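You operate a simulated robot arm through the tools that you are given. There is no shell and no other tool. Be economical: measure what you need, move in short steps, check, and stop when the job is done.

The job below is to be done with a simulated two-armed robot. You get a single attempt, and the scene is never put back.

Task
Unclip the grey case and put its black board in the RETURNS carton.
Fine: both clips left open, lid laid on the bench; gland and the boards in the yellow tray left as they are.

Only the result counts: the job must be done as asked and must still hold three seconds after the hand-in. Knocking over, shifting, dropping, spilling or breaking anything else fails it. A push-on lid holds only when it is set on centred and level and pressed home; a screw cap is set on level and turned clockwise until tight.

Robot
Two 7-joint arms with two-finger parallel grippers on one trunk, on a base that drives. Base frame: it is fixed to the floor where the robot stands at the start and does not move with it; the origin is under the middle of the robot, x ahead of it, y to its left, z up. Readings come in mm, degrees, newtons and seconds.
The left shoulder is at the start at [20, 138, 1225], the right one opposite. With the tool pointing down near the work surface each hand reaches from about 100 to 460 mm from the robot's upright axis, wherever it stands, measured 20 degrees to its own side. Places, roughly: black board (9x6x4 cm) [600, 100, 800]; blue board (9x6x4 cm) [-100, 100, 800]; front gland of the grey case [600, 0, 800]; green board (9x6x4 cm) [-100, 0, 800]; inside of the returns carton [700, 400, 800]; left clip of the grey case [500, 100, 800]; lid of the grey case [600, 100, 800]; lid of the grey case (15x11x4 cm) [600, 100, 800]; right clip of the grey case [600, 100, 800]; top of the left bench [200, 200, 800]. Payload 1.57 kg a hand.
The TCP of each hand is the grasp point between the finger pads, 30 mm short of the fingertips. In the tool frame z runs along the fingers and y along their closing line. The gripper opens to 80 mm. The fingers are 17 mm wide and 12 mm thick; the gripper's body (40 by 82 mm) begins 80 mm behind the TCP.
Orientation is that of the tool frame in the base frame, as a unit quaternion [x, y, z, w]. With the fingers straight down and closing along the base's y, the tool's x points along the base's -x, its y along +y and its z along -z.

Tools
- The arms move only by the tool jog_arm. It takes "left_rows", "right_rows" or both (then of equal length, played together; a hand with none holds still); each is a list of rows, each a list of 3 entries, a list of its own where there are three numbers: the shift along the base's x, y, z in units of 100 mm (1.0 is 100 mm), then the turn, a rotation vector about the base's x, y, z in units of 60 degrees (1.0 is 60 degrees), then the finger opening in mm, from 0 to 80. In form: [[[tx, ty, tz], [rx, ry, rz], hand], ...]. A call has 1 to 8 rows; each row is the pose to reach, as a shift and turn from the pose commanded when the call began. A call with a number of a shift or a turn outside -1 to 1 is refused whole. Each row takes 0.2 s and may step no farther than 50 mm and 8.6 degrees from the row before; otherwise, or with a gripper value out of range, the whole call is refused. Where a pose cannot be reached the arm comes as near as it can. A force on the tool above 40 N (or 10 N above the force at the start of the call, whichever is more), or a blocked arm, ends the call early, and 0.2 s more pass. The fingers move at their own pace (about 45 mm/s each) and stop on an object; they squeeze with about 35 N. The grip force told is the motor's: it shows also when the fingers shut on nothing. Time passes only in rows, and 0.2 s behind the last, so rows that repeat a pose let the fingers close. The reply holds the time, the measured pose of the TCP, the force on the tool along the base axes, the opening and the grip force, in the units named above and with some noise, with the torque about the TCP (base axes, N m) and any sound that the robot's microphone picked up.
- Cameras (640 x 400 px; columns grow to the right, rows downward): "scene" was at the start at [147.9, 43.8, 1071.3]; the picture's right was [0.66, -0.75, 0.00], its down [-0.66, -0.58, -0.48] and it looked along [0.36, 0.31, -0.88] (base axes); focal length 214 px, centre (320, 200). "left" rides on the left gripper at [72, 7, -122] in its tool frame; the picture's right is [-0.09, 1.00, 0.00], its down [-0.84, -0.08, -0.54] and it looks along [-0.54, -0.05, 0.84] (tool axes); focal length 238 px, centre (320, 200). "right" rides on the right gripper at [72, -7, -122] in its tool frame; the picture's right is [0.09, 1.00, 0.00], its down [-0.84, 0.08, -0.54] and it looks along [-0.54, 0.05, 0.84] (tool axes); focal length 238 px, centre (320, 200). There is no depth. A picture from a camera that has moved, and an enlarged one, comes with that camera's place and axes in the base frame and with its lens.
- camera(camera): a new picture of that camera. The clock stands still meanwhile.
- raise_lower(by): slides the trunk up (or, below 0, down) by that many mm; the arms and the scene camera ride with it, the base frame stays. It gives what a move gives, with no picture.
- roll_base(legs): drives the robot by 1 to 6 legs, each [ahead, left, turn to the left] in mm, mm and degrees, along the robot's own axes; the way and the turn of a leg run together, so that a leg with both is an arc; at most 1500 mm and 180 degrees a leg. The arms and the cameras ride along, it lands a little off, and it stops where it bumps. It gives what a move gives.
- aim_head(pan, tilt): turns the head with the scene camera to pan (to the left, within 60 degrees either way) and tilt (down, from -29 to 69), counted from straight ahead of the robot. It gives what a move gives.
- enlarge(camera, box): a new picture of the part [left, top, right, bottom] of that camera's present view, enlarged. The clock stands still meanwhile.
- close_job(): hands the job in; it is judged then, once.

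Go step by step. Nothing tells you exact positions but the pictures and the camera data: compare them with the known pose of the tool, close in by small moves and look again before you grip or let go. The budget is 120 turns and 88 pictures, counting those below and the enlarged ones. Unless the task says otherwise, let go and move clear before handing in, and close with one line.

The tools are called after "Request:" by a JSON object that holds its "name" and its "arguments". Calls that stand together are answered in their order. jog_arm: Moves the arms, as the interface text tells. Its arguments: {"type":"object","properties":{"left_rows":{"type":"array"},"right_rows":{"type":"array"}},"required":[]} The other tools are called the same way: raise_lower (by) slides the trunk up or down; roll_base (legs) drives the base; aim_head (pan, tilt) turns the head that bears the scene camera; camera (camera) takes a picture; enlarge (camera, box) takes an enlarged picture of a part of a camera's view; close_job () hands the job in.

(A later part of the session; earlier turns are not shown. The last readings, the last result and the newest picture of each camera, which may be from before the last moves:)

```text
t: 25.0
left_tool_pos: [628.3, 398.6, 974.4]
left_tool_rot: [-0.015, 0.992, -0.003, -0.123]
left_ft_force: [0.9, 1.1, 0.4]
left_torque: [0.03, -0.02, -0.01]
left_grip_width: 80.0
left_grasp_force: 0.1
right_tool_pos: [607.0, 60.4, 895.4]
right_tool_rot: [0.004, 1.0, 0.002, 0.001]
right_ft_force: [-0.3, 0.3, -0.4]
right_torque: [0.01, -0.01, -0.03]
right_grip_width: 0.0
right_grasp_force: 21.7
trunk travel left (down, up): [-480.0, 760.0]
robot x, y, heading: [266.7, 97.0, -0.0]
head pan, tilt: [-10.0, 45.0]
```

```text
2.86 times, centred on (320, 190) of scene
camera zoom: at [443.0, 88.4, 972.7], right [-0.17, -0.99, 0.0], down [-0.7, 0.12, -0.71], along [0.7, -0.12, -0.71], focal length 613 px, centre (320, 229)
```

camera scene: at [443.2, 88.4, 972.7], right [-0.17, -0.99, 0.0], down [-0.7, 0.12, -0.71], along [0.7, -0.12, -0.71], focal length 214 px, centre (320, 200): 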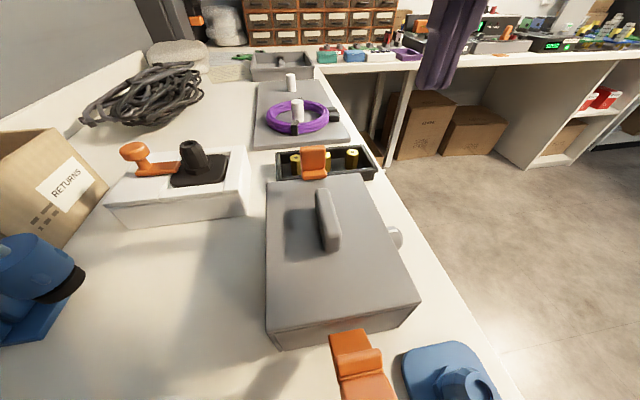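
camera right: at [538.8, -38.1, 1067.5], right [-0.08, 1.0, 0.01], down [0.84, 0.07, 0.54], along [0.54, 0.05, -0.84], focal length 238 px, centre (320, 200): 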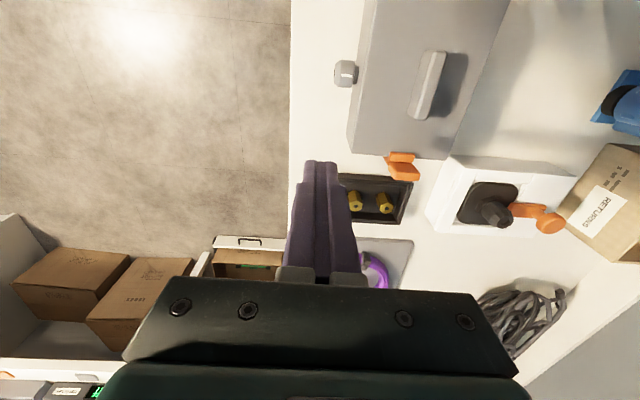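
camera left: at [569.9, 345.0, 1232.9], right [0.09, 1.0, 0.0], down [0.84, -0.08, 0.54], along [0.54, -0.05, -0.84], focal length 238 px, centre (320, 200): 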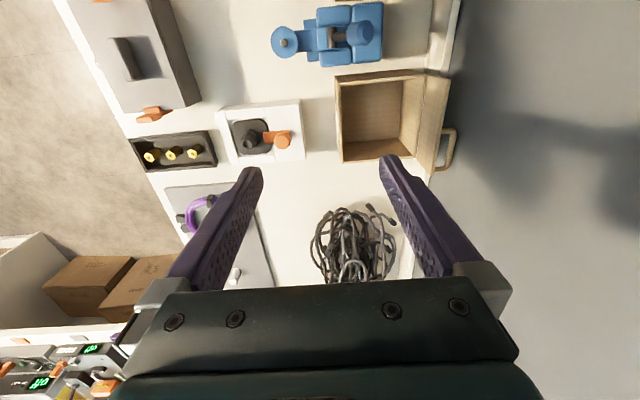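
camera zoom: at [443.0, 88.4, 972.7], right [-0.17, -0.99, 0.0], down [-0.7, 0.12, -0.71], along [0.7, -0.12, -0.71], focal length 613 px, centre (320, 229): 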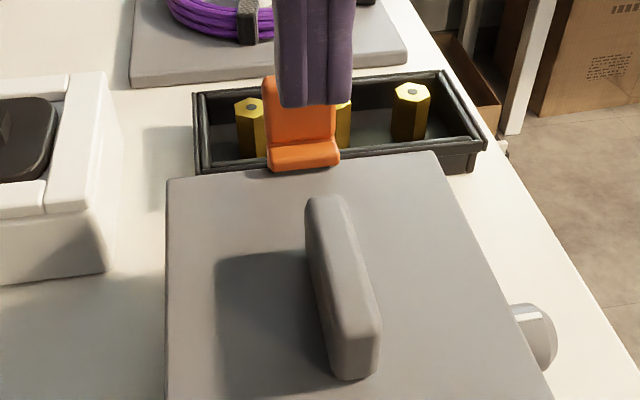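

The finger is lined up inboard of the right tab. Nuts in the black tray sit at x≈710, which stays clear. I'll lower and push outward.

Request:
{"name": "jog_arm", "arguments": {"right_rows": [[[0, 0.03, -0.16], [0, 0, 0], 0], [[0, 0.03, -0.31], [0, 0, 0], 0], [[0.12, 0.03, -0.31], [0, 0, 0], 0], [[0.24, 0.03, -0.31], [0, 0, 0], 0], [[0.36, 0.03, -0.31], [0, 0, 0], 0], [[0.46, 0.03, -0.34], [0, 0, 0], 0], [[0.56, 0.03, -0.39], [0, 0, 0], 0]]}}

Request:
{"name": "enlarge", "arguments": {"camera": "scene", "box": [240, 120, 400, 260]}}

```text
t: 26.6
left_tool_pos: [630.1, 399.8, 974.8]
left_tool_rot: [-0.016, 0.992, -0.003, -0.122]
left_ft_force: [0.5, 0.4, -0.6]
left_torque: [-0.01, -0.02, 0.0]
left_grip_width: 80.0
left_grasp_force: 0.1
right_tool_pos: [662.8, 63.8, 855.3]
right_tool_rot: [0.003, 1.0, 0.003, 0.0]
right_ft_force: [0.0, 0.3, -0.6]
right_torque: [0.02, 0.0, -0.02]
right_grip_width: 0.0
right_grasp_force: 21.2
trunk travel left (down, up): [-480.0, 760.0]
robot x, y, heading: [264.3, 102.8, 0.2]
head pan, tilt: [-10.0, 45.0]
```

```text
2.86 times, centred on (320, 190) of scene
camera zoom: at [443.2, 88.4, 972.7], right [-0.17, -0.99, 0.0], down [-0.7, 0.12, -0.71], along [0.7, -0.12, -0.71], focal length 613 px, centre (320, 229)
```

zoom: 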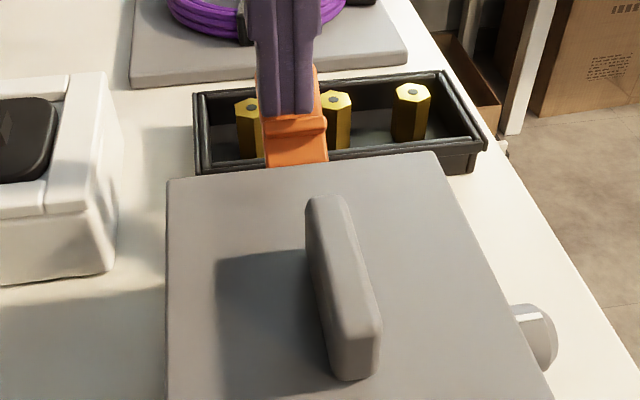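

The right clip has swung out. I'll nudge it a bit more, then lift away and check it.

Request:
{"name": "jog_arm", "arguments": {"right_rows": [[[0.05, 0, -0.03], [0, 0, 0], 0], [[0.05, 0, -0.03], [0, 0, 0], 0], [[-0.15, 0, 0], [0, 0, 0], 0], [[-0.2, 0, 0.3], [0, 0, 0], 0], [[-0.2, -0.2, 0.6], [0, 0, 0], 0], [[-0.2, -0.6, 0.8], [0, 0, 0], 0], [[-0.2, -0.9, 0.8], [0, 0, 0], 0]]}}

Request:
{"name": "enlarge", "arguments": {"camera": "scene", "box": [240, 120, 400, 260]}}

Request:
{"name": "camera", "arguments": {"camera": "left"}}

```text
t: 28.2
left_tool_pos: [627.5, 397.1, 975.3]
left_tool_rot: [-0.016, 0.992, -0.003, -0.122]
left_ft_force: [-0.1, -0.6, 0.2]
left_torque: [0.02, -0.01, -0.01]
left_grip_width: 80.0
left_grasp_force: 0.0
right_tool_pos: [641.0, -26.7, 934.4]
right_tool_rot: [0.003, 1.0, 0.002, -0.001]
right_ft_force: [0.3, -0.2, 0.8]
right_torque: [-0.01, -0.01, 0.02]
right_grip_width: 0.2
right_grasp_force: 21.4
trunk travel left (down, up): [-480.0, 760.0]
robot x, y, heading: [267.7, 98.5, 0.1]
head pan, tilt: [-10.0, 45.0]
```

```text
2.86 times, centred on (320, 190) of scene
camera zoom: at [443.1, 88.2, 972.7], right [-0.17, -0.99, 0.0], down [-0.7, 0.12, -0.71], along [0.7, -0.12, -0.71], focal length 613 px, centre (320, 229)
```

zoom: 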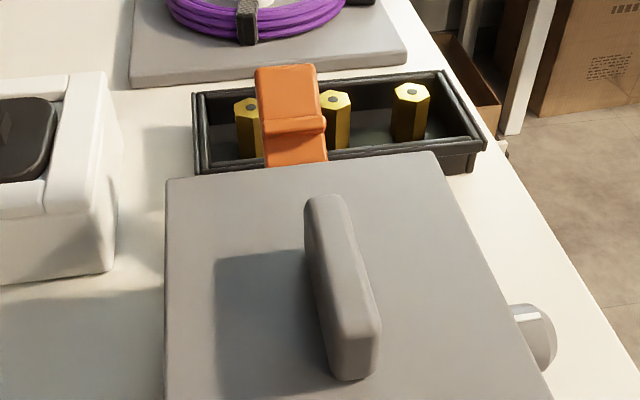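

```text
51 pictures are left
camera left: at [588.9, 404.4, 1109.3], right [0.06, 1.0, -0.02], down [0.94, -0.05, 0.32], along [0.32, -0.04, -0.95], focal length 238 px, centre (320, 200)
```

left: 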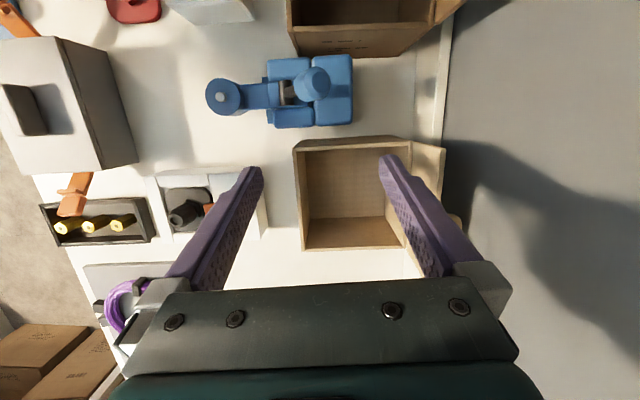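

Both clips are open and the lid is free. I'll park the right hand outward and bring the left hand straight and across toward the case, clear of the press.

Request:
{"name": "jog_arm", "arguments": {"left_rows": [[[0.05, -0.2, 0.05], [0, -0.08, 0], 80], [[0.1, -0.5, 0.05], [0, -0.16, 0], 80], [[0.1, -0.8, 0.05], [0, -0.234, 0], 80], [[0.1, -1, 0.05], [0, -0.234, 0.02], 80]], "right_rows": [[[-0.1, -0.25, 0], [0, 0, 0], 0], [[-0.15, -0.5, 0], [0, 0, 0], 0], [[-0.2, -0.75, 0], [0, 0, 0], 0], [[-0.2, -0.9, 0], [0, 0, 0], 0]]}}

Request:
{"name": "jog_arm", "arguments": {"left_rows": [[[0, -0.4, 0], [0, 0, 0], 80], [[-0.05, -0.8, 0], [0, 0, 0], 80], [[-0.1, -1, 0], [0, 0, 0], 80]]}}

```text
t: 29.2
left_tool_pos: [639.5, 299.4, 981.4]
left_tool_rot: [-0.026, 1.0, -0.007, 0.001]
left_ft_force: [0.2, 0.1, -0.1]
left_torque: [0.05, -0.04, -0.01]
left_grip_width: 79.8
left_grasp_force: 0.1
right_tool_pos: [622.1, -116.2, 935.0]
right_tool_rot: [0.003, 1.0, 0.003, 0.001]
right_ft_force: [-0.3, 0.2, 0.3]
right_torque: [-0.03, 0.01, 0.0]
right_grip_width: 0.0
right_grasp_force: 21.1
trunk travel left (down, up): [-480.0, 760.0]
robot x, y, heading: [263.4, 100.8, 0.1]
head pan, tilt: [-10.0, 45.0]
```

```text
t: 30.0
left_tool_pos: [628.3, 197.8, 981.5]
left_tool_rot: [-0.026, 1.0, -0.006, 0.001]
left_ft_force: [-0.3, 0.1, -0.4]
left_torque: [0.02, -0.02, -0.01]
left_grip_width: 79.8
left_grasp_force: 0.0
right_tool_pos: [620.7, -115.9, 935.0]
right_tool_rot: [0.003, 1.0, 0.003, 0.001]
right_ft_force: [-0.1, -0.5, -0.9]
right_torque: [0.02, 0.0, 0.0]
right_grip_width: 0.2
right_grasp_force: 21.4
trunk travel left (down, up): [-480.0, 760.0]
robot x, y, heading: [263.2, 100.7, 0.1]
head pan, tilt: [-10.0, 45.0]
```

Next I'll back the base 60 mm and bring the left hand over the handle.

Request:
{"name": "roll_base", "arguments": {"legs": [[-60, 0, 0]]}}

Request:
{"name": "jog_arm", "arguments": {"left_rows": [[[0, -0.4, 0], [0, 0, -0.03], 80], [[-0.05, -0.8, 0], [0, 0, -0.05], 80], [[-0.1, -1, 0], [0, 0, -0.05], 80]]}}

Request:
{"name": "camera", "arguments": {"camera": "left"}}

```text
t: 31.0
left_tool_pos: [568.8, 198.0, 981.9]
left_tool_rot: [-0.026, 1.0, -0.006, -0.001]
left_ft_force: [-0.3, -0.1, -0.1]
left_torque: [-0.01, -0.01, -0.01]
left_grip_width: 79.9
left_grasp_force: 0.1
right_tool_pos: [562.3, -115.7, 935.7]
right_tool_rot: [0.004, 1.0, 0.002, 0.001]
right_ft_force: [0.0, -0.6, -0.6]
right_torque: [0.01, 0.0, -0.01]
right_grip_width: 0.0
right_grasp_force: 21.2
trunk travel left (down, up): [-480.0, 760.0]
robot x, y, heading: [206.0, 97.2, 0.3]
head pan, tilt: [-10.0, 45.0]
```

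```text
t: 31.8
left_tool_pos: [559.6, 98.0, 983.1]
left_tool_rot: [-0.001, 1.0, -0.006, 0.001]
left_ft_force: [-1.6, 0.3, -0.3]
left_torque: [-0.03, -0.02, -0.03]
left_grip_width: 79.8
left_grasp_force: 0.0
right_tool_pos: [562.1, -116.6, 935.7]
right_tool_rot: [0.005, 1.0, 0.003, 0.001]
right_ft_force: [-0.9, 0.1, -0.2]
right_torque: [-0.01, 0.0, 0.0]
right_grip_width: 0.2
right_grasp_force: 21.2
trunk travel left (down, up): [-480.0, 760.0]
robot x, y, heading: [201.2, 101.3, -0.1]
head pan, tilt: [-10.0, 45.0]
```

```text
50 pictures are left
camera left: at [487.4, 106.4, 1103.5], right [0.09, 1.0, -0.01], down [0.84, -0.07, 0.54], along [0.54, -0.06, -0.84], focal length 238 px, centre (320, 200)
```

left: 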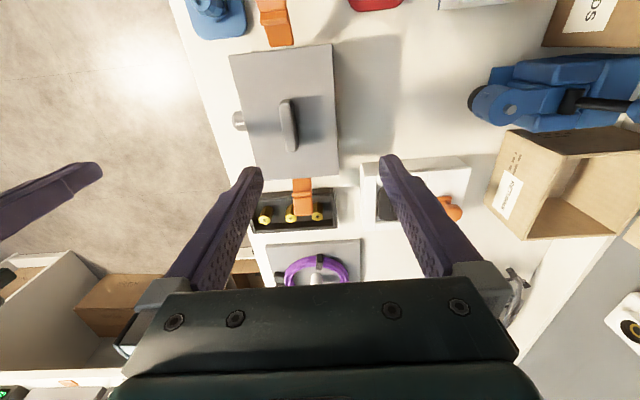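

The handle centre is at about (557, 59). I'll move over it and descend partway with a narrower opening.

Request:
{"name": "jog_arm", "arguments": {"left_rows": [[[0, -0.39, 0], [0, 0, 0], 60], [[-0.02, -0.39, -0.45], [0, 0, 0], 50], [[-0.02, -0.39, -0.9], [0, 0, 0], 50]]}}

Request:
{"name": "enlarge", "arguments": {"camera": "scene", "box": [220, 80, 420, 260]}}

Request:
{"name": "camera", "arguments": {"camera": "left"}}

```text
t: 32.6
left_tool_pos: [557.6, 60.6, 892.0]
left_tool_rot: [0.001, 1.0, -0.007, 0.001]
left_ft_force: [-0.1, 0.8, 0.5]
left_torque: [-0.02, -0.04, -0.02]
left_grip_width: 49.8
left_grasp_force: 0.0
right_tool_pos: [561.4, -115.2, 935.5]
right_tool_rot: [0.005, 1.0, 0.003, 0.0]
right_ft_force: [-0.8, 0.3, -0.1]
right_torque: [-0.03, -0.02, 0.01]
right_grip_width: 0.1
right_grasp_force: 21.5
trunk travel left (down, up): [-480.0, 760.0]
robot x, y, heading: [208.0, 100.7, 0.1]
head pan, tilt: [-10.0, 45.0]
```

```text
2.22 times, centred on (320, 170) of scene
camera zoom: at [383.9, 88.0, 972.7], right [-0.17, -0.99, 0.0], down [-0.7, 0.12, -0.71], along [0.7, -0.12, -0.71], focal length 477 px, centre (320, 267)
```

zoom: 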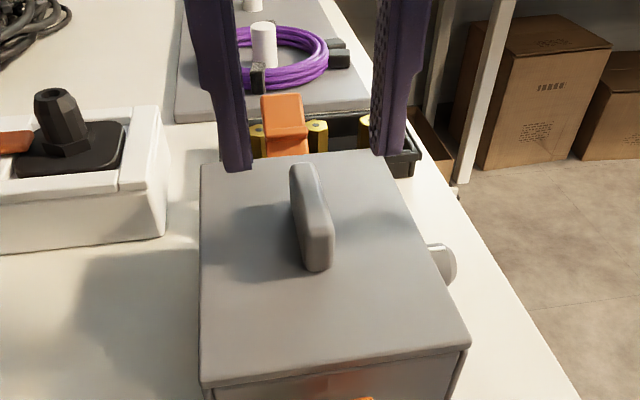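

```text
48 pictures are left
camera left: at [485.4, 68.4, 1012.9], right [0.09, 1.0, -0.01], down [0.84, -0.07, 0.54], along [0.54, -0.06, -0.84], focal length 238 px, centre (320, 200)
```

left: 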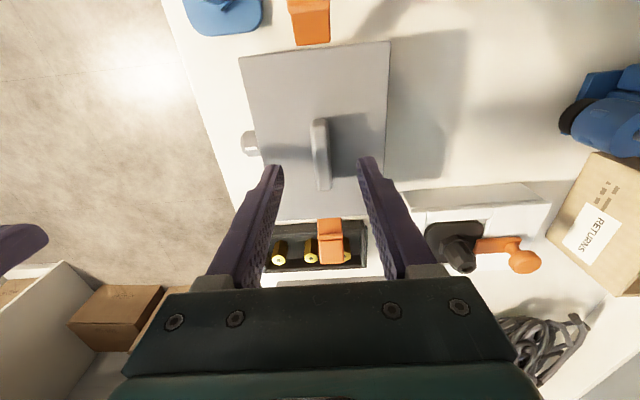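

The hand is centred over the handle. I'll lower the tips to just above the lid and close.

Request:
{"name": "jog_arm", "arguments": {"left_rows": [[[-0.01, 0, -0.2], [0, 0, 0], 50], [[-0.01, 0, -0.42], [0, 0, 0], 50], [[-0.01, 0, -0.42], [0, 0, 0], 20], [[-0.01, 0, -0.42], [0, 0, 0], 0], [[-0.01, 0, -0.42], [0, 0, 0], 0], [[-0.01, 0, -0.42], [0, 0, 0], 0]]}}

Request:
{"name": "enlarge", "arguments": {"camera": "scene", "box": [220, 80, 420, 260]}}

```text
t: 34.0
left_tool_pos: [555.1, 60.4, 850.0]
left_tool_rot: [0.001, 1.0, -0.007, 0.001]
left_ft_force: [-0.2, 0.9, 0.0]
left_torque: [0.11, 0.05, 0.04]
left_grip_width: 13.0
left_grasp_force: 29.0
right_tool_pos: [562.3, -116.6, 935.2]
right_tool_rot: [0.004, 1.0, 0.002, 0.001]
right_ft_force: [0.0, 0.3, -0.3]
right_torque: [0.02, -0.02, 0.03]
right_grip_width: 0.5
right_grasp_force: 21.2
trunk travel left (down, up): [-480.0, 760.0]
robot x, y, heading: [200.9, 99.9, 0.4]
head pan, tilt: [-10.0, 45.0]
```

```text
2.22 times, centred on (320, 170) of scene
camera zoom: at [384.1, 88.2, 972.7], right [-0.17, -0.99, 0.0], down [-0.7, 0.12, -0.71], along [0.7, -0.12, -0.71], focal length 477 px, centre (320, 267)
```

zoom: 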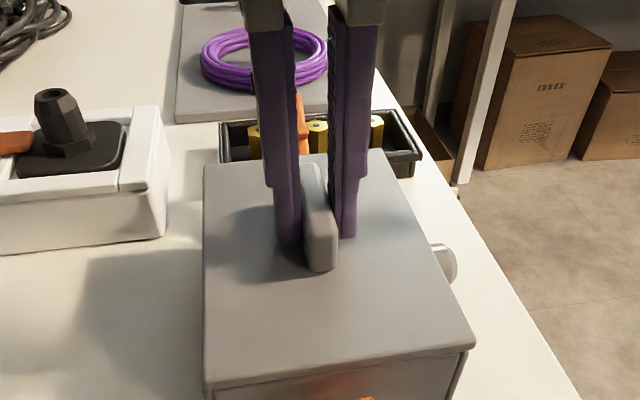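

The handle is gripped (13 mm). I'll lift slowly.

Request:
{"name": "jog_arm", "arguments": {"left_rows": [[[0, 0, 0.1], [0, 0, 0], 0], [[0, 0, 0.2], [0, 0, 0], 0], [[0, 0, 0.35], [0, 0, 0], 0], [[0, 0, 0.5], [0, 0, 0], 0], [[0, 0, 0.7], [0, 0, 0], 0]]}}

Request:
{"name": "camera", "arguments": {"camera": "scene"}}

```text
t: 35.2
left_tool_pos: [555.0, 58.9, 920.9]
left_tool_rot: [0.0, 1.0, -0.007, 0.0]
left_ft_force: [-0.6, 0.6, -0.1]
left_torque: [-0.02, -0.04, 0.02]
left_grip_width: 13.0
left_grasp_force: 30.3
right_tool_pos: [563.2, -116.5, 936.9]
right_tool_rot: [0.004, 1.0, 0.002, 0.001]
right_ft_force: [-0.1, 0.2, -0.8]
right_torque: [0.03, 0.01, -0.02]
right_grip_width: 0.0
right_grasp_force: 21.1
trunk travel left (down, up): [-480.0, 760.0]
robot x, y, heading: [202.5, 102.0, 0.2]
head pan, tilt: [-10.0, 45.0]
```

```text
46 pictures are left
camera scene: at [384.2, 88.1, 972.7], right [-0.17, -0.99, 0.0], down [-0.7, 0.12, -0.71], along [0.7, -0.12, -0.71], focal length 214 px, centre (320, 200)
```

scene: 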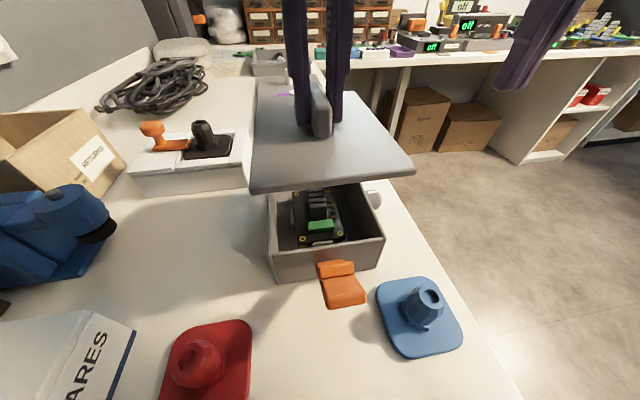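

The lid is up and the black board is visible in the case. I'll carry the lid to the free bench patch centred at about (550, 191).

Request:
{"name": "jog_arm", "arguments": {"left_rows": [[[0, 0.3, 0.05], [0, 0, 0], 0], [[0, 0.6, 0.05], [0, 0, 0], 0], [[-0.03, 0.9, 0.05], [0, 0, 0], 0], [[-0.05, 1, 0.05], [0, 0, 0], 0]]}}

Request:
{"name": "jog_arm", "arguments": {"left_rows": [[[0, 0.2, 0], [0, 0, 0], 0], [[0, 0.32, 0], [0, 0, 0], 0], [[0, 0.32, -0.4], [0, 0, 0], 0]]}}

Request:
{"name": "camera", "arguments": {"camera": "scene"}}

Request:
{"name": "camera", "arguments": {"camera": "left"}}

```text
t: 36.2
left_tool_pos: [551.9, 159.4, 924.9]
left_tool_rot: [0.001, 1.0, -0.007, 0.001]
left_ft_force: [0.3, 0.3, 0.6]
left_torque: [-0.02, -0.01, 0.01]
left_grip_width: 13.0
left_grasp_force: 29.4
right_tool_pos: [562.7, -116.1, 935.5]
right_tool_rot: [0.005, 1.0, 0.003, 0.001]
right_ft_force: [0.2, 0.0, 0.1]
right_torque: [0.02, 0.04, -0.04]
right_grip_width: 0.0
right_grasp_force: 21.7
trunk travel left (down, up): [-480.0, 760.0]
robot x, y, heading: [201.3, 101.0, 0.2]
head pan, tilt: [-10.0, 45.0]
```

```text
t: 37.0
left_tool_pos: [551.4, 189.8, 885.4]
left_tool_rot: [0.001, 1.0, -0.006, 0.0]
left_ft_force: [-0.5, -0.2, -1.0]
left_torque: [0.02, 0.0, 0.02]
left_grip_width: 12.9
left_grasp_force: 29.6
right_tool_pos: [561.7, -116.6, 934.8]
right_tool_rot: [0.004, 1.0, 0.003, 0.001]
right_ft_force: [1.3, 1.0, 0.0]
right_torque: [-0.03, -0.01, 0.05]
right_grip_width: 0.0
right_grasp_force: 21.3
trunk travel left (down, up): [-480.0, 760.0]
robot x, y, heading: [207.3, 100.3, 0.2]
head pan, tilt: [-10.0, 45.0]
```

```text
45 pictures are left
camera scene: at [383.8, 87.9, 972.7], right [-0.17, -0.99, 0.0], down [-0.7, 0.12, -0.71], along [0.7, -0.12, -0.71], focal length 214 px, centre (320, 200)
```

scene: 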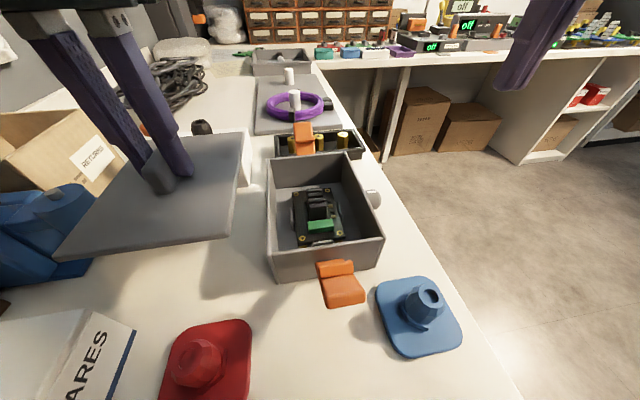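

```text
44 pictures are left
camera left: at [480.7, 197.8, 1005.5], right [0.09, 1.0, -0.01], down [0.84, -0.07, 0.54], along [0.54, -0.06, -0.84], focal length 238 px, centre (320, 200)
```

left: 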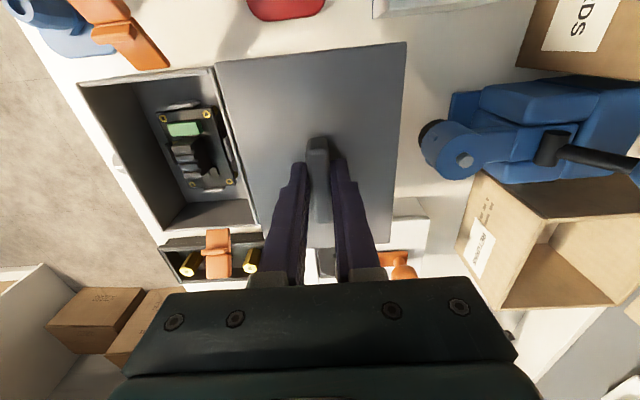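

The lid clears the case, red piece, white box and press. I'll lower it gently to the bench.

Request:
{"name": "jog_arm", "arguments": {"left_rows": [[[0, 0, -0.3], [0, 0, 0], 0], [[0, 0, -0.55], [0, 0, 0], 0], [[0, 0, -0.68], [0, 0, 0], 0], [[0, 0, -0.73], [0, 0, 0], 0], [[0, 0, -0.77], [0, 0, 0], 0]]}}

Request:
{"name": "enlarge", "arguments": {"camera": "scene", "box": [40, 80, 280, 280]}}

```text
t: 38.2
left_tool_pos: [550.3, 191.4, 808.5]
left_tool_rot: [0.001, 1.0, -0.006, 0.001]
left_ft_force: [0.7, -0.1, -0.2]
left_torque: [0.0, 0.01, 0.02]
left_grip_width: 12.9
left_grasp_force: 29.3
right_tool_pos: [562.3, -116.0, 935.8]
right_tool_rot: [0.005, 1.0, 0.003, 0.002]
right_ft_force: [0.4, 0.2, -0.3]
right_torque: [-0.02, -0.02, 0.03]
right_grip_width: 0.0
right_grasp_force: 21.6
trunk travel left (down, up): [-480.0, 760.0]
robot x, y, heading: [206.6, 98.8, 0.3]
head pan, tilt: [-10.0, 45.0]
```

```text
2.00 times, centred on (160, 180) of scene
camera zoom: at [384.0, 88.1, 972.7], right [-0.17, -0.99, 0.0], down [-0.7, 0.12, -0.71], along [0.7, -0.12, -0.71], focal length 429 px, centre (640, 240)
```

zoom: 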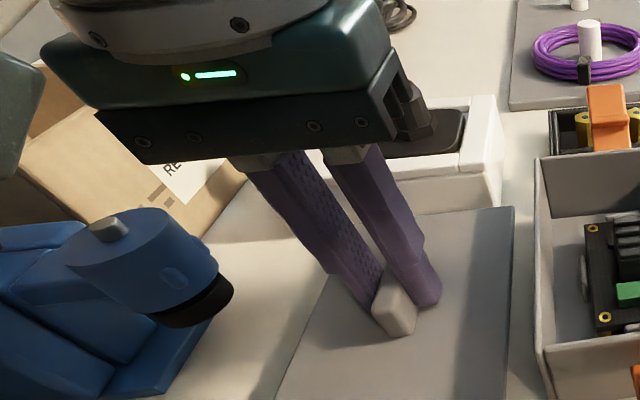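

No contact yet. I'll go on in small steps.

Request:
{"name": "jog_arm", "arguments": {"left_rows": [[[0, 0, -0.03], [0, 0, 0], 0], [[0, 0, -0.06], [0, 0, 0], 0], [[0, 0, -0.09], [0, 0, 0], 0]]}}

```text
t: 39.0
left_tool_pos: [552.4, 192.4, 799.3]
left_tool_rot: [0.001, 1.0, -0.007, 0.001]
left_ft_force: [-1.1, -0.5, -0.7]
left_torque: [0.02, 0.01, -0.04]
left_grip_width: 12.9
left_grasp_force: 30.2
right_tool_pos: [563.0, -117.7, 935.4]
right_tool_rot: [0.004, 1.0, 0.003, 0.001]
right_ft_force: [0.1, 0.6, -1.0]
right_torque: [0.0, 0.0, -0.01]
right_grip_width: 0.1
right_grasp_force: 20.9
trunk travel left (down, up): [-480.0, 760.0]
robot x, y, heading: [205.2, 102.0, -0.0]
head pan, tilt: [-10.0, 45.0]
```

Request:
{"name": "jog_arm", "arguments": {"left_rows": [[[0, 0, -0.03], [0, 0, 0], 0], [[0, 0, -0.06], [0, 0, 0], 0], [[0, 0, -0.09], [0, 0, 0], 0]]}}

Request:
{"name": "enlarge", "arguments": {"camera": "scene", "box": [40, 120, 280, 320]}}

```text
t: 39.8
left_tool_pos: [552.6, 191.3, 793.1]
left_tool_rot: [0.002, 1.0, -0.007, 0.003]
left_ft_force: [-3.0, 1.2, 15.9]
left_torque: [0.63, 0.43, 0.09]
left_grip_width: 13.2
left_grasp_force: 29.8
right_tool_pos: [563.6, -116.4, 935.7]
right_tool_rot: [0.004, 1.0, 0.002, 0.001]
right_ft_force: [0.8, -0.1, -0.3]
right_torque: [0.03, -0.01, 0.0]
right_grip_width: 0.0
right_grasp_force: 21.2
trunk travel left (down, up): [-480.0, 760.0]
robot x, y, heading: [201.8, 101.2, 0.4]
head pan, tilt: [-10.0, 45.0]
stopped in row 3 (left hand): the force on the tool passed its limit at 43 N (the readings are from after the stop); the commanded pose is now the measured one
```

```text
2.00 times, centred on (160, 220) of scene
camera zoom: at [384.2, 88.8, 972.6], right [-0.17, -0.99, 0.0], down [-0.7, 0.12, -0.71], along [0.7, -0.12, -0.71], focal length 429 px, centre (640, 160)
```

zoom: 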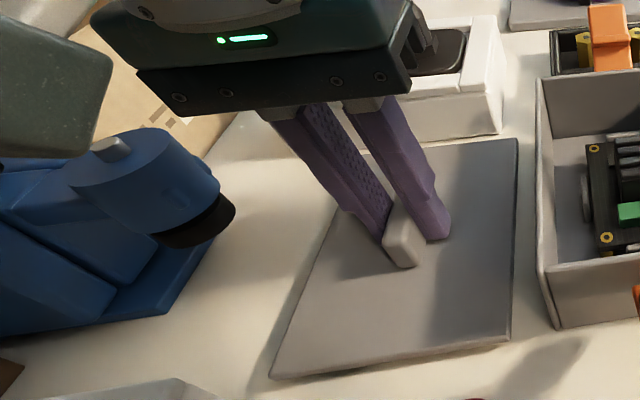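

The lid is resting flat on the bench. I'll open and lift away.

Request:
{"name": "jog_arm", "arguments": {"left_rows": [[[0, 0, 0], [0, 0, 0], 40], [[0, 0, 0], [0, 0, 0], 60], [[0, 0, 0.01], [0, 0, 0], 60], [[0, 0, 0.4], [0, 0, 0], 60], [[0, 0, 0.85], [0, 0, 0], 60], [[0, -0.3, 1], [0, 0, 0], 60]]}}

Request:
{"name": "camera", "arguments": {"camera": "scene"}}

Request:
{"name": "camera", "arguments": {"camera": "left"}}

```text
t: 41.2
left_tool_pos: [550.8, 160.4, 892.1]
left_tool_rot: [0.002, 1.0, -0.008, 0.001]
left_ft_force: [-0.2, 0.0, 0.3]
left_torque: [0.01, 0.0, -0.03]
left_grip_width: 59.9
left_grasp_force: 0.1
right_tool_pos: [562.5, -115.7, 935.1]
right_tool_rot: [0.004, 1.0, 0.003, 0.0]
right_ft_force: [0.6, -0.5, 0.0]
right_torque: [-0.04, 0.0, -0.03]
right_grip_width: 0.0
right_grasp_force: 21.5
trunk travel left (down, up): [-480.0, 760.0]
robot x, y, heading: [203.6, 101.3, 0.3]
head pan, tilt: [-10.0, 45.0]
```

```text
41 pictures are left
camera scene: at [384.0, 87.5, 972.7], right [-0.17, -0.99, 0.0], down [-0.7, 0.12, -0.71], along [0.7, -0.12, -0.71], focal length 214 px, centre (320, 200)
```

scene: 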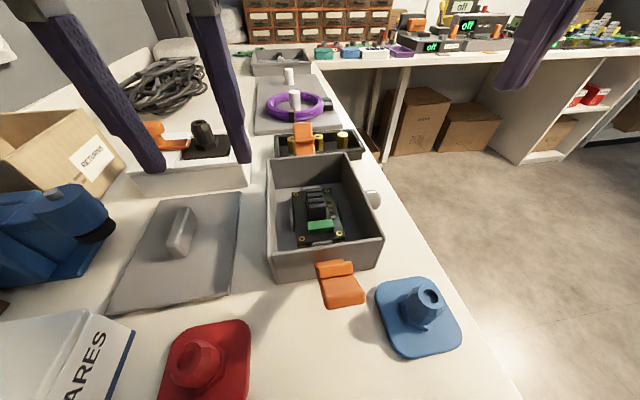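

```text
40 pictures are left
camera left: at [479.8, 168.6, 1012.7], right [0.09, 1.0, -0.01], down [0.83, -0.07, 0.55], along [0.54, -0.06, -0.84], focal length 238 px, centre (320, 200)
```

left: 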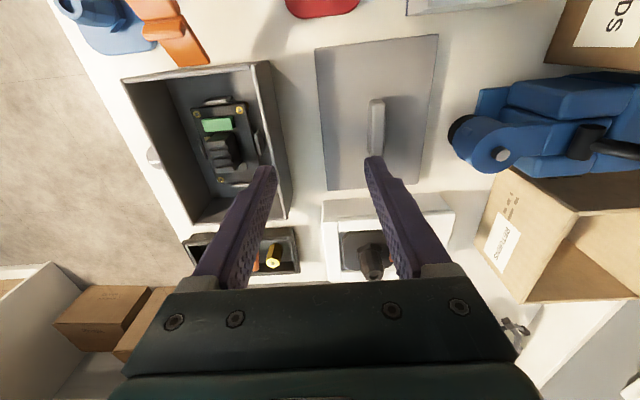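

The lid is laid flat. I'll move over the case for a close look at the board.

Request:
{"name": "jog_arm", "arguments": {"left_rows": [[[0, -0.4, 0.4], [0, 0, 0], 70], [[0, -0.8, 0.6], [0, 0, 0], 70], [[0, -1, 0.6], [0, 0, 0], 70]]}}

Request:
{"name": "enlarge", "arguments": {"camera": "left", "box": [220, 40, 420, 200]}}

Request:
{"name": "enlarge", "arguments": {"camera": "scene", "box": [250, 140, 400, 290]}}

```text
refused: row 1 steps farther than a row can; nothing moved
```

```text
2.50 times, centred on (320, 120) of left
camera zoom: at [479.8, 168.6, 1012.7], right [0.09, 1.0, -0.01], down [0.83, -0.07, 0.55], along [0.54, -0.06, -0.84], focal length 596 px, centre (320, 400)
```

zoom: 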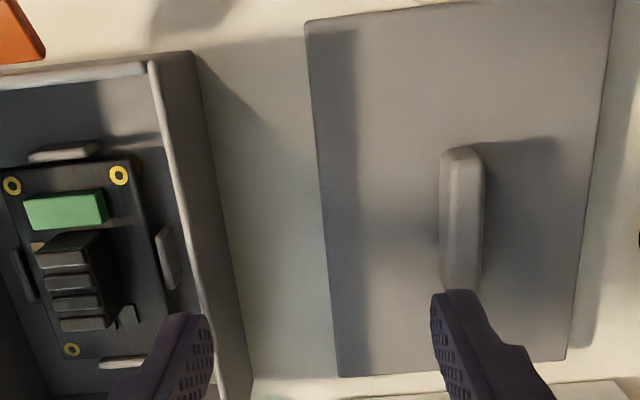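

```text
2.67 times, centred on (325, 215) of scene
camera zoom: at [384.0, 87.5, 972.7], right [-0.17, -0.99, 0.0], down [-0.7, 0.12, -0.71], along [0.7, -0.12, -0.71], focal length 572 px, centre (307, 160)
```

zoom: 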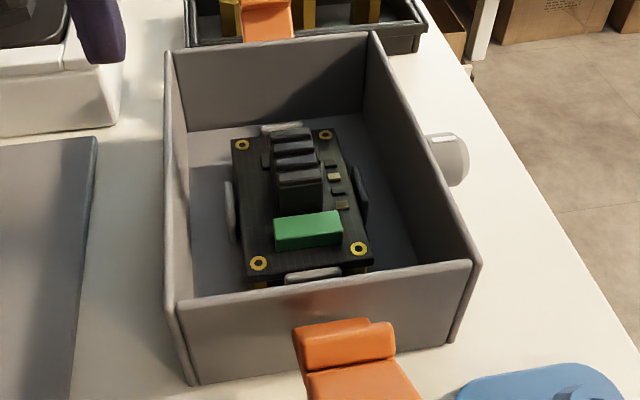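

The board sits in locating ribs and carries a tall finned block I can grip. I'll move over it and measure.

Request:
{"name": "jog_arm", "arguments": {"left_rows": [[[0, -0.35, 0.2], [0, 0, 0], 70], [[0, -0.7, 0.4], [0, 0, 0], 70], [[0, -0.95, 0.5], [0, 0, 0], 70]]}}

Request:
{"name": "enlarge", "arguments": {"camera": "left", "box": [230, 30, 410, 210]}}

```text
t: 42.0
left_tool_pos: [552.0, 63.9, 942.8]
left_tool_rot: [0.001, 1.0, -0.007, 0.002]
left_ft_force: [0.4, -0.5, 0.2]
left_torque: [0.01, 0.01, -0.03]
left_grip_width: 70.1
left_grasp_force: 0.1
right_tool_pos: [563.1, -116.9, 933.4]
right_tool_rot: [0.004, 1.0, 0.003, 0.001]
right_ft_force: [0.4, 0.3, 0.0]
right_torque: [-0.01, 0.0, 0.0]
right_grip_width: 0.0
right_grasp_force: 21.3
trunk travel left (down, up): [-480.0, 760.0]
robot x, y, heading: [202.6, 101.7, 0.3]
head pan, tilt: [-10.0, 45.0]
```

```text
2.22 times, centred on (320, 120) of left
camera zoom: at [480.1, 72.5, 1063.3], right [0.09, 1.0, -0.01], down [0.83, -0.07, 0.55], along [0.54, -0.06, -0.84], focal length 530 px, centre (320, 378)
```

zoom: 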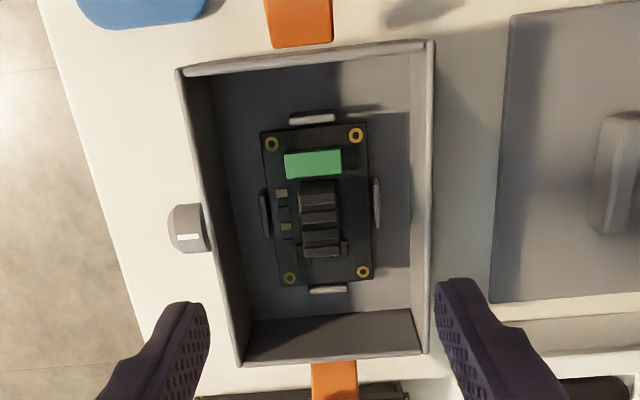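

The block's top is at about z 800, centred at (556, 62.5), 19 mm wide, and the PCB top is at z≈773. I'll descend over it in two stages.

Request:
{"name": "jog_arm", "arguments": {"left_rows": [[[0.04, -0.01, -0.3], [0, 0, 0], 50], [[0.04, -0.01, -0.6], [0, 0, 0], 46], [[0.04, -0.01, -0.95], [0, 0, 0], 46]]}}

Request:
{"name": "enlarge", "arguments": {"camera": "scene", "box": [250, 120, 410, 280]}}

Request:
{"name": "enlarge", "arguments": {"camera": "left", "box": [230, 30, 410, 210]}}

```text
t: 42.8
left_tool_pos: [558.9, 61.1, 848.1]
left_tool_rot: [0.002, 1.0, -0.008, 0.003]
left_ft_force: [-0.8, 1.1, 0.5]
left_torque: [-0.01, -0.01, -0.02]
left_grip_width: 46.0
left_grasp_force: 0.1
right_tool_pos: [561.6, -116.3, 934.6]
right_tool_rot: [0.003, 1.0, 0.002, 0.0]
right_ft_force: [0.4, -0.3, 0.6]
right_torque: [0.02, -0.02, -0.03]
right_grip_width: 0.0
right_grasp_force: 21.2
trunk travel left (down, up): [-480.0, 760.0]
robot x, y, heading: [207.3, 101.8, 0.5]
head pan, tilt: [-10.0, 45.0]
```

```text
2.50 times, centred on (330, 200) of scene
camera zoom: at [383.7, 88.1, 972.7], right [-0.17, -0.99, 0.0], down [-0.7, 0.12, -0.71], along [0.7, -0.12, -0.71], focal length 536 px, centre (295, 200)
```

zoom: 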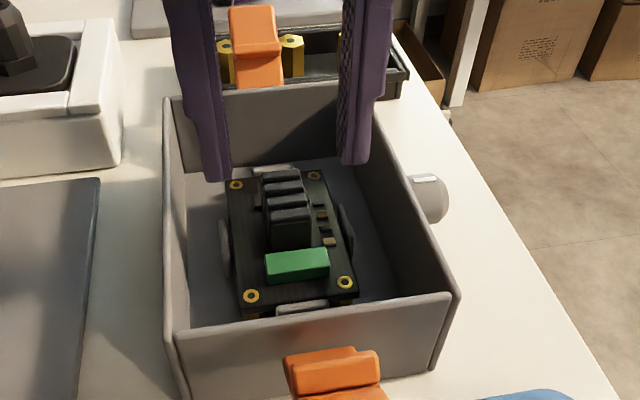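

```text
2.22 times, centred on (320, 120) of left
camera zoom: at [485.5, 69.9, 968.5], right [0.1, 1.0, -0.01], down [0.83, -0.07, 0.55], along [0.54, -0.06, -0.84], focal length 530 px, centre (320, 378)
```

zoom: 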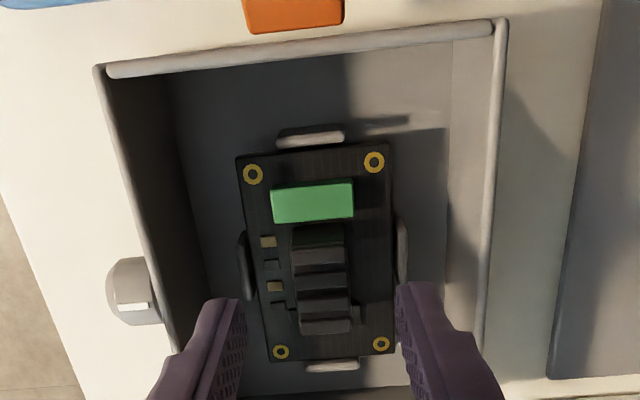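

The fingers are centred on the block. I'll lower to tip z≈780 and close.

Request:
{"name": "jog_arm", "arguments": {"left_rows": [[[-0.02, 0, -0.2], [0, 0, 0], 46], [[-0.02, 0, -0.37], [0, 0, 0], 46], [[-0.02, 0, -0.37], [0, 0, 0], 25], [[-0.02, 0, -0.37], [0, 0, 0], 0], [[-0.02, 0, -0.37], [0, 0, 0], 0], [[-0.02, 0, -0.37], [0, 0, 0], 0]]}}

Request:
{"name": "enlarge", "arguments": {"camera": "scene", "box": [250, 120, 410, 280]}}

```text
t: 44.2
left_tool_pos: [554.9, 61.9, 810.2]
left_tool_rot: [0.002, 1.0, -0.008, 0.002]
left_ft_force: [0.0, -1.2, -0.5]
left_torque: [-0.03, 0.02, -0.01]
left_grip_width: 19.0
left_grasp_force: 33.5
right_tool_pos: [562.0, -117.2, 935.8]
right_tool_rot: [0.003, 1.0, 0.002, 0.001]
right_ft_force: [1.1, -0.1, 0.8]
right_torque: [-0.01, 0.0, -0.01]
right_grip_width: 0.2
right_grasp_force: 21.3
trunk travel left (down, up): [-480.0, 760.0]
robot x, y, heading: [206.3, 100.6, 0.2]
head pan, tilt: [-10.0, 45.0]
```

```text
2.50 times, centred on (330, 200) of scene
camera zoom: at [383.9, 87.8, 972.7], right [-0.17, -0.99, 0.0], down [-0.7, 0.12, -0.71], along [0.7, -0.12, -0.71], focal length 536 px, centre (295, 200)
```

zoom: 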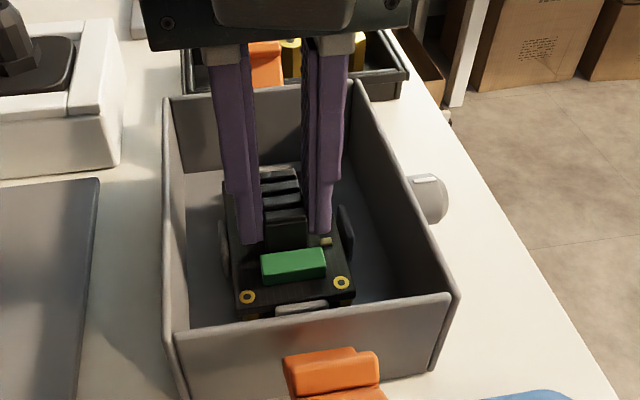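

The block is gripped at 19 mm. I'll lift straight up slowly.

Request:
{"name": "jog_arm", "arguments": {"left_rows": [[[0, 0, 0.05], [0, 0, 0], 0], [[0, 0, 0.12], [0, 0, 0], 0], [[0, 0, 0.25], [0, 0, 0], 0], [[0, 0, 0.45], [0, 0, 0], 0], [[0, 0, 0.7], [0, 0, 0], 0], [[0, 0, 1], [0, 0, 0], 0]]}}

Request:
{"name": "camera", "arguments": {"camera": "scene"}}

```text
t: 45.6
left_tool_pos: [554.1, 64.0, 909.7]
left_tool_rot: [0.002, 1.0, -0.006, 0.002]
left_ft_force: [0.4, 0.3, -0.6]
left_torque: [0.03, 0.02, 0.02]
left_grip_width: 19.0
left_grasp_force: 33.3
right_tool_pos: [563.0, -115.9, 934.9]
right_tool_rot: [0.003, 1.0, 0.002, -0.001]
right_ft_force: [-0.1, 0.9, 0.2]
right_torque: [-0.01, 0.02, 0.0]
right_grip_width: 0.0
right_grasp_force: 21.5
trunk travel left (down, up): [-480.0, 760.0]
robot x, y, heading: [203.1, 100.2, 0.2]
head pan, tilt: [-10.0, 45.0]
```

```text
33 pictures are left
camera scene: at [384.1, 88.1, 972.7], right [-0.17, -0.99, 0.0], down [-0.7, 0.12, -0.71], along [0.7, -0.12, -0.71], focal length 214 px, centre (320, 200)
```

scene: 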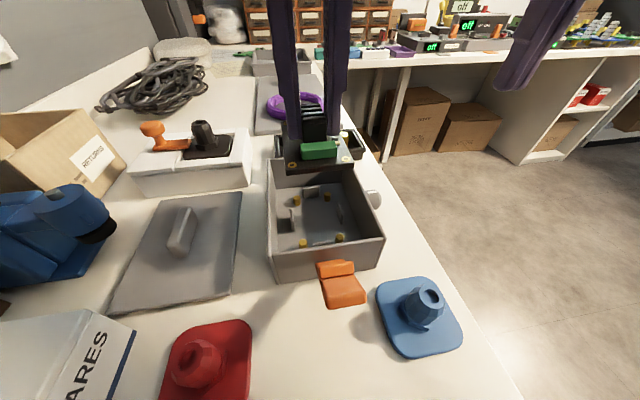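

The board is out of the case and held. I'll raise the trunk, look at the RETURNS carton and drive nearer.

Request:
{"name": "raise_lower", "arguments": {"by": 120}}

Request:
{"name": "roll_base", "arguments": {"legs": [[110, 80, 0]]}}

Request:
{"name": "aim_head", "arguments": {"pan": 40, "tilt": 50}}

Request:
{"name": "camera", "arguments": {"camera": "scene"}}

Request:
{"name": "camera", "arguments": {"camera": "left"}}

```text
t: 47.1
left_tool_pos: [553.2, 64.8, 1030.3]
left_tool_rot: [0.001, 1.0, -0.007, 0.001]
left_ft_force: [-0.3, 0.8, -0.9]
left_torque: [0.02, -0.03, -0.01]
left_grip_width: 19.1
left_grasp_force: 33.0
right_tool_pos: [561.7, -116.0, 1055.7]
right_tool_rot: [0.004, 1.0, 0.003, 0.0]
right_ft_force: [0.3, 0.5, 0.2]
right_torque: [-0.01, 0.02, 0.03]
right_grip_width: 0.1
right_grasp_force: 20.8
trunk travel left (down, up): [-600.0, 640.0]
robot x, y, heading: [204.5, 100.1, 0.1]
head pan, tilt: [-10.0, 45.0]
```

```text
t: 48.5
left_tool_pos: [655.4, 95.6, 1029.7]
left_tool_rot: [-0.001, 1.0, -0.018, -0.002]
left_ft_force: [-0.8, 0.1, 0.0]
left_torque: [-0.01, 0.0, 0.01]
left_grip_width: 19.0
left_grasp_force: 33.1
right_tool_pos: [664.1, -84.3, 1057.5]
right_tool_rot: [0.001, 1.0, -0.008, -0.002]
right_ft_force: [0.2, -0.2, 0.4]
right_torque: [-0.01, -0.01, -0.05]
right_grip_width: 0.0
right_grasp_force: 21.4
trunk travel left (down, up): [-600.0, 640.0]
robot x, y, heading: [311.8, 148.9, 0.4]
head pan, tilt: [-10.0, 45.0]
stopped in leg 1: the robot was blocked; the commanded pose is now the measured one
```

```text
t: 49.7
left_tool_pos: [653.7, 95.1, 1030.3]
left_tool_rot: [-0.001, 1.0, -0.019, -0.001]
left_ft_force: [-0.4, -0.1, 0.6]
left_torque: [-0.01, -0.03, -0.02]
left_grip_width: 19.0
left_grasp_force: 32.9
right_tool_pos: [663.4, -83.5, 1059.3]
right_tool_rot: [0.001, 1.0, -0.009, -0.003]
right_ft_force: [0.0, -0.2, -0.1]
right_torque: [0.02, 0.0, 0.04]
right_grip_width: 0.3
right_grasp_force: 20.9
trunk travel left (down, up): [-600.0, 640.0]
robot x, y, heading: [310.7, 150.2, 0.3]
head pan, tilt: [40.0, 50.0]
```

```text
32 pictures are left
camera scene: at [463.3, 183.0, 1084.7], right [0.65, -0.76, 0.01], down [-0.59, -0.51, -0.63], along [0.49, 0.4, -0.78], focal length 214 px, centre (320, 200)
```

scene: 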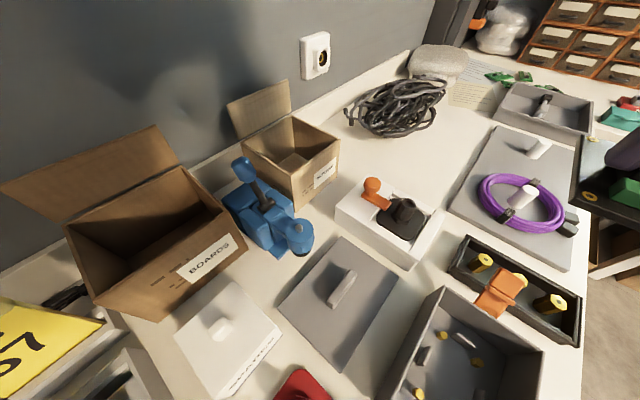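

```text
31 pictures are left
camera left: at [582.7, 105.7, 1150.8], right [0.09, 1.0, -0.04], down [0.84, -0.06, 0.54], along [0.54, -0.08, -0.84], focal length 238 px, centre (320, 200)
```

left: 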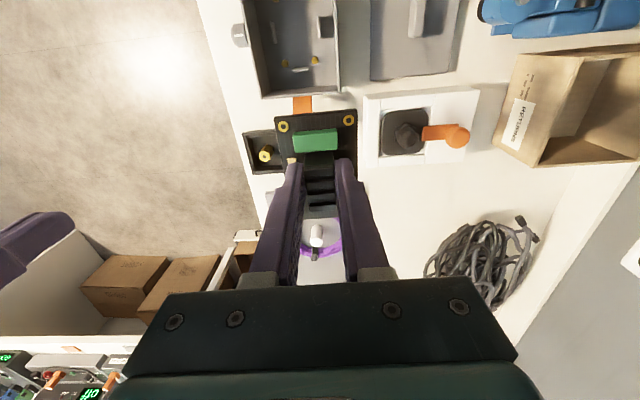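

The base bumped something at y≈149, so I'll ease it back slightly. Then I'll measure the carton.

Request:
{"name": "roll_base", "arguments": {"legs": [[0, -10, 0]]}}

Request:
{"name": "enlarge", "arguments": {"camera": "scene", "box": [210, 60, 370, 220]}}

Request:
{"name": "camera", "arguments": {"camera": "left"}}

```text
t: 50.5
left_tool_pos: [657.6, 100.4, 1030.6]
left_tool_rot: [0.0, 1.0, -0.012, 0.0]
left_ft_force: [1.1, -0.2, -1.2]
left_torque: [0.02, 0.04, 0.0]
left_grip_width: 19.1
left_grasp_force: 33.4
right_tool_pos: [667.5, -79.8, 1056.8]
right_tool_rot: [0.001, 1.0, -0.001, 0.0]
right_ft_force: [0.0, 0.3, 0.5]
right_torque: [-0.01, 0.02, 0.02]
right_grip_width: 0.1
right_grasp_force: 21.6
trunk travel left (down, up): [-600.0, 640.0]
robot x, y, heading: [310.4, 143.5, 0.3]
head pan, tilt: [40.0, 50.0]
```

```text
2.50 times, centred on (290, 140) of scene
camera zoom: at [467.3, 187.5, 1085.2], right [0.65, -0.76, 0.0], down [-0.58, -0.5, -0.64], along [0.49, 0.41, -0.77], focal length 536 px, centre (395, 350)
```

zoom: 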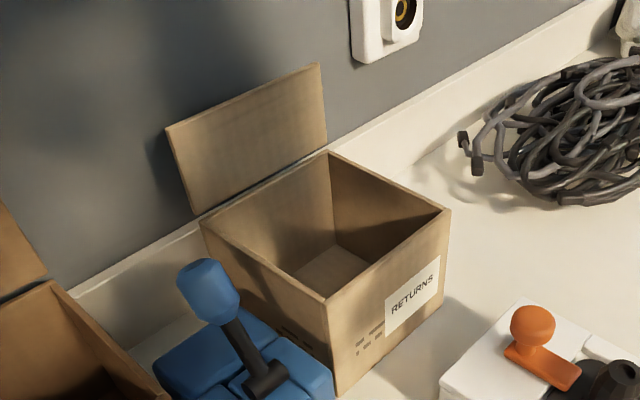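

```text
29 pictures are left
camera left: at [586.5, 109.0, 1150.7], right [0.09, 1.0, -0.02], down [0.84, -0.06, 0.55], along [0.54, -0.07, -0.84], focal length 238 px, centre (320, 200)
```

left: 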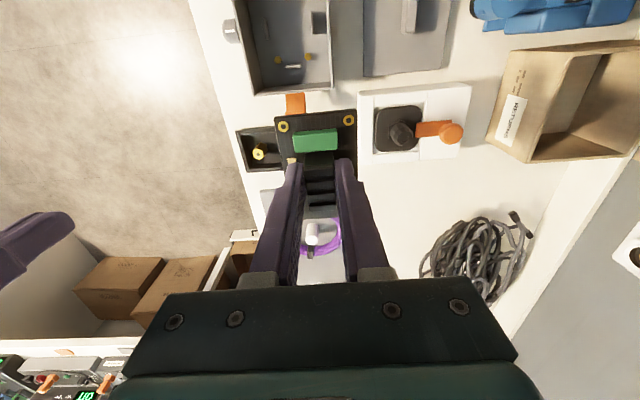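

The carton rim is at z≈858, with its opening at x 613–732, y 363–482, centred at (672, 422). I'll carry the board over it at height.

Request:
{"name": "jog_arm", "arguments": {"left_rows": [[[0, 0.3, 0], [0, 0, 0], 0], [[0, 0.6, 0], [0, 0, 0], 0], [[0, 0.85, 0], [0, 0, 0], 0], [[0, 1, 0], [0, 0, 0], 0]]}}

Request:
{"name": "jog_arm", "arguments": {"left_rows": [[[0, 0.3, 0], [0, 0, 0], 0], [[0, 0.6, 0], [0, 0, 0], 0], [[0, 0.85, 0], [0, 0, 0], 0], [[0, 1, 0], [0, 0, 0], 0]]}}

Request:
{"name": "jog_arm", "arguments": {"left_rows": [[[0, 0.3, 0], [0, 0, 0], 0], [[0, 0.6, 0], [0, 0, 0], 0], [[0, 0.85, 0], [0, 0, 0], 0], [[0.05, 1, 0], [0, 0, 0], 0]]}}

Request:
{"name": "camera", "arguments": {"camera": "left"}}

```text
t: 51.5
left_tool_pos: [658.6, 201.5, 1029.5]
left_tool_rot: [0.0, 1.0, -0.01, 0.002]
left_ft_force: [0.2, -0.4, -0.2]
left_torque: [0.0, -0.01, 0.0]
left_grip_width: 19.0
left_grasp_force: 33.3
right_tool_pos: [668.1, -78.3, 1057.6]
right_tool_rot: [0.001, 1.0, 0.0, 0.0]
right_ft_force: [0.3, 0.5, -0.6]
right_torque: [0.01, -0.04, 0.01]
right_grip_width: 0.0
right_grasp_force: 21.8
trunk travel left (down, up): [-600.0, 640.0]
robot x, y, heading: [312.7, 141.5, 0.5]
head pan, tilt: [40.0, 50.0]
```

```text
t: 52.5
left_tool_pos: [657.7, 301.4, 1028.3]
left_tool_rot: [0.0, 1.0, -0.012, 0.001]
left_ft_force: [0.5, 0.1, -1.5]
left_torque: [0.01, 0.0, 0.0]
left_grip_width: 19.0
left_grasp_force: 32.9
right_tool_pos: [668.9, -80.8, 1057.6]
right_tool_rot: [0.001, 1.0, -0.001, -0.001]
right_ft_force: [0.9, -0.6, -0.1]
right_torque: [0.02, -0.01, -0.01]
right_grip_width: 0.2
right_grasp_force: 20.8
trunk travel left (down, up): [-600.0, 640.0]
robot x, y, heading: [313.4, 145.0, 0.5]
head pan, tilt: [40.0, 50.0]
```

```text
t: 53.7
left_tool_pos: [681.2, 368.1, 1027.2]
left_tool_rot: [0.025, 0.999, -0.024, 0.009]
left_ft_force: [-0.7, -0.1, -0.6]
left_torque: [-0.03, 0.05, 0.01]
left_grip_width: 19.0
left_grasp_force: 33.2
right_tool_pos: [676.2, -97.0, 1061.3]
right_tool_rot: [0.009, 1.0, -0.007, 0.006]
right_ft_force: [0.8, 0.0, 0.4]
right_torque: [0.03, 0.05, -0.01]
right_grip_width: 0.0
right_grasp_force: 21.3
trunk travel left (down, up): [-600.0, 640.0]
robot x, y, heading: [313.7, 137.0, -0.8]
head pan, tilt: [40.0, 50.0]
stopped in row 4 (left hand): the arm was blocked; the commanded pose is now the measured one
```

```text
28 pictures are left
camera left: at [607.2, 384.1, 1146.9], right [0.14, 0.99, -0.04], down [0.82, -0.09, 0.56], along [0.55, -0.12, -0.83], focal length 238 px, centre (320, 200)
```

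left: 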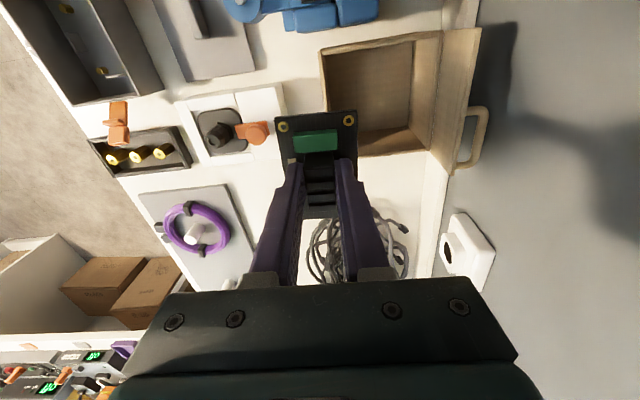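

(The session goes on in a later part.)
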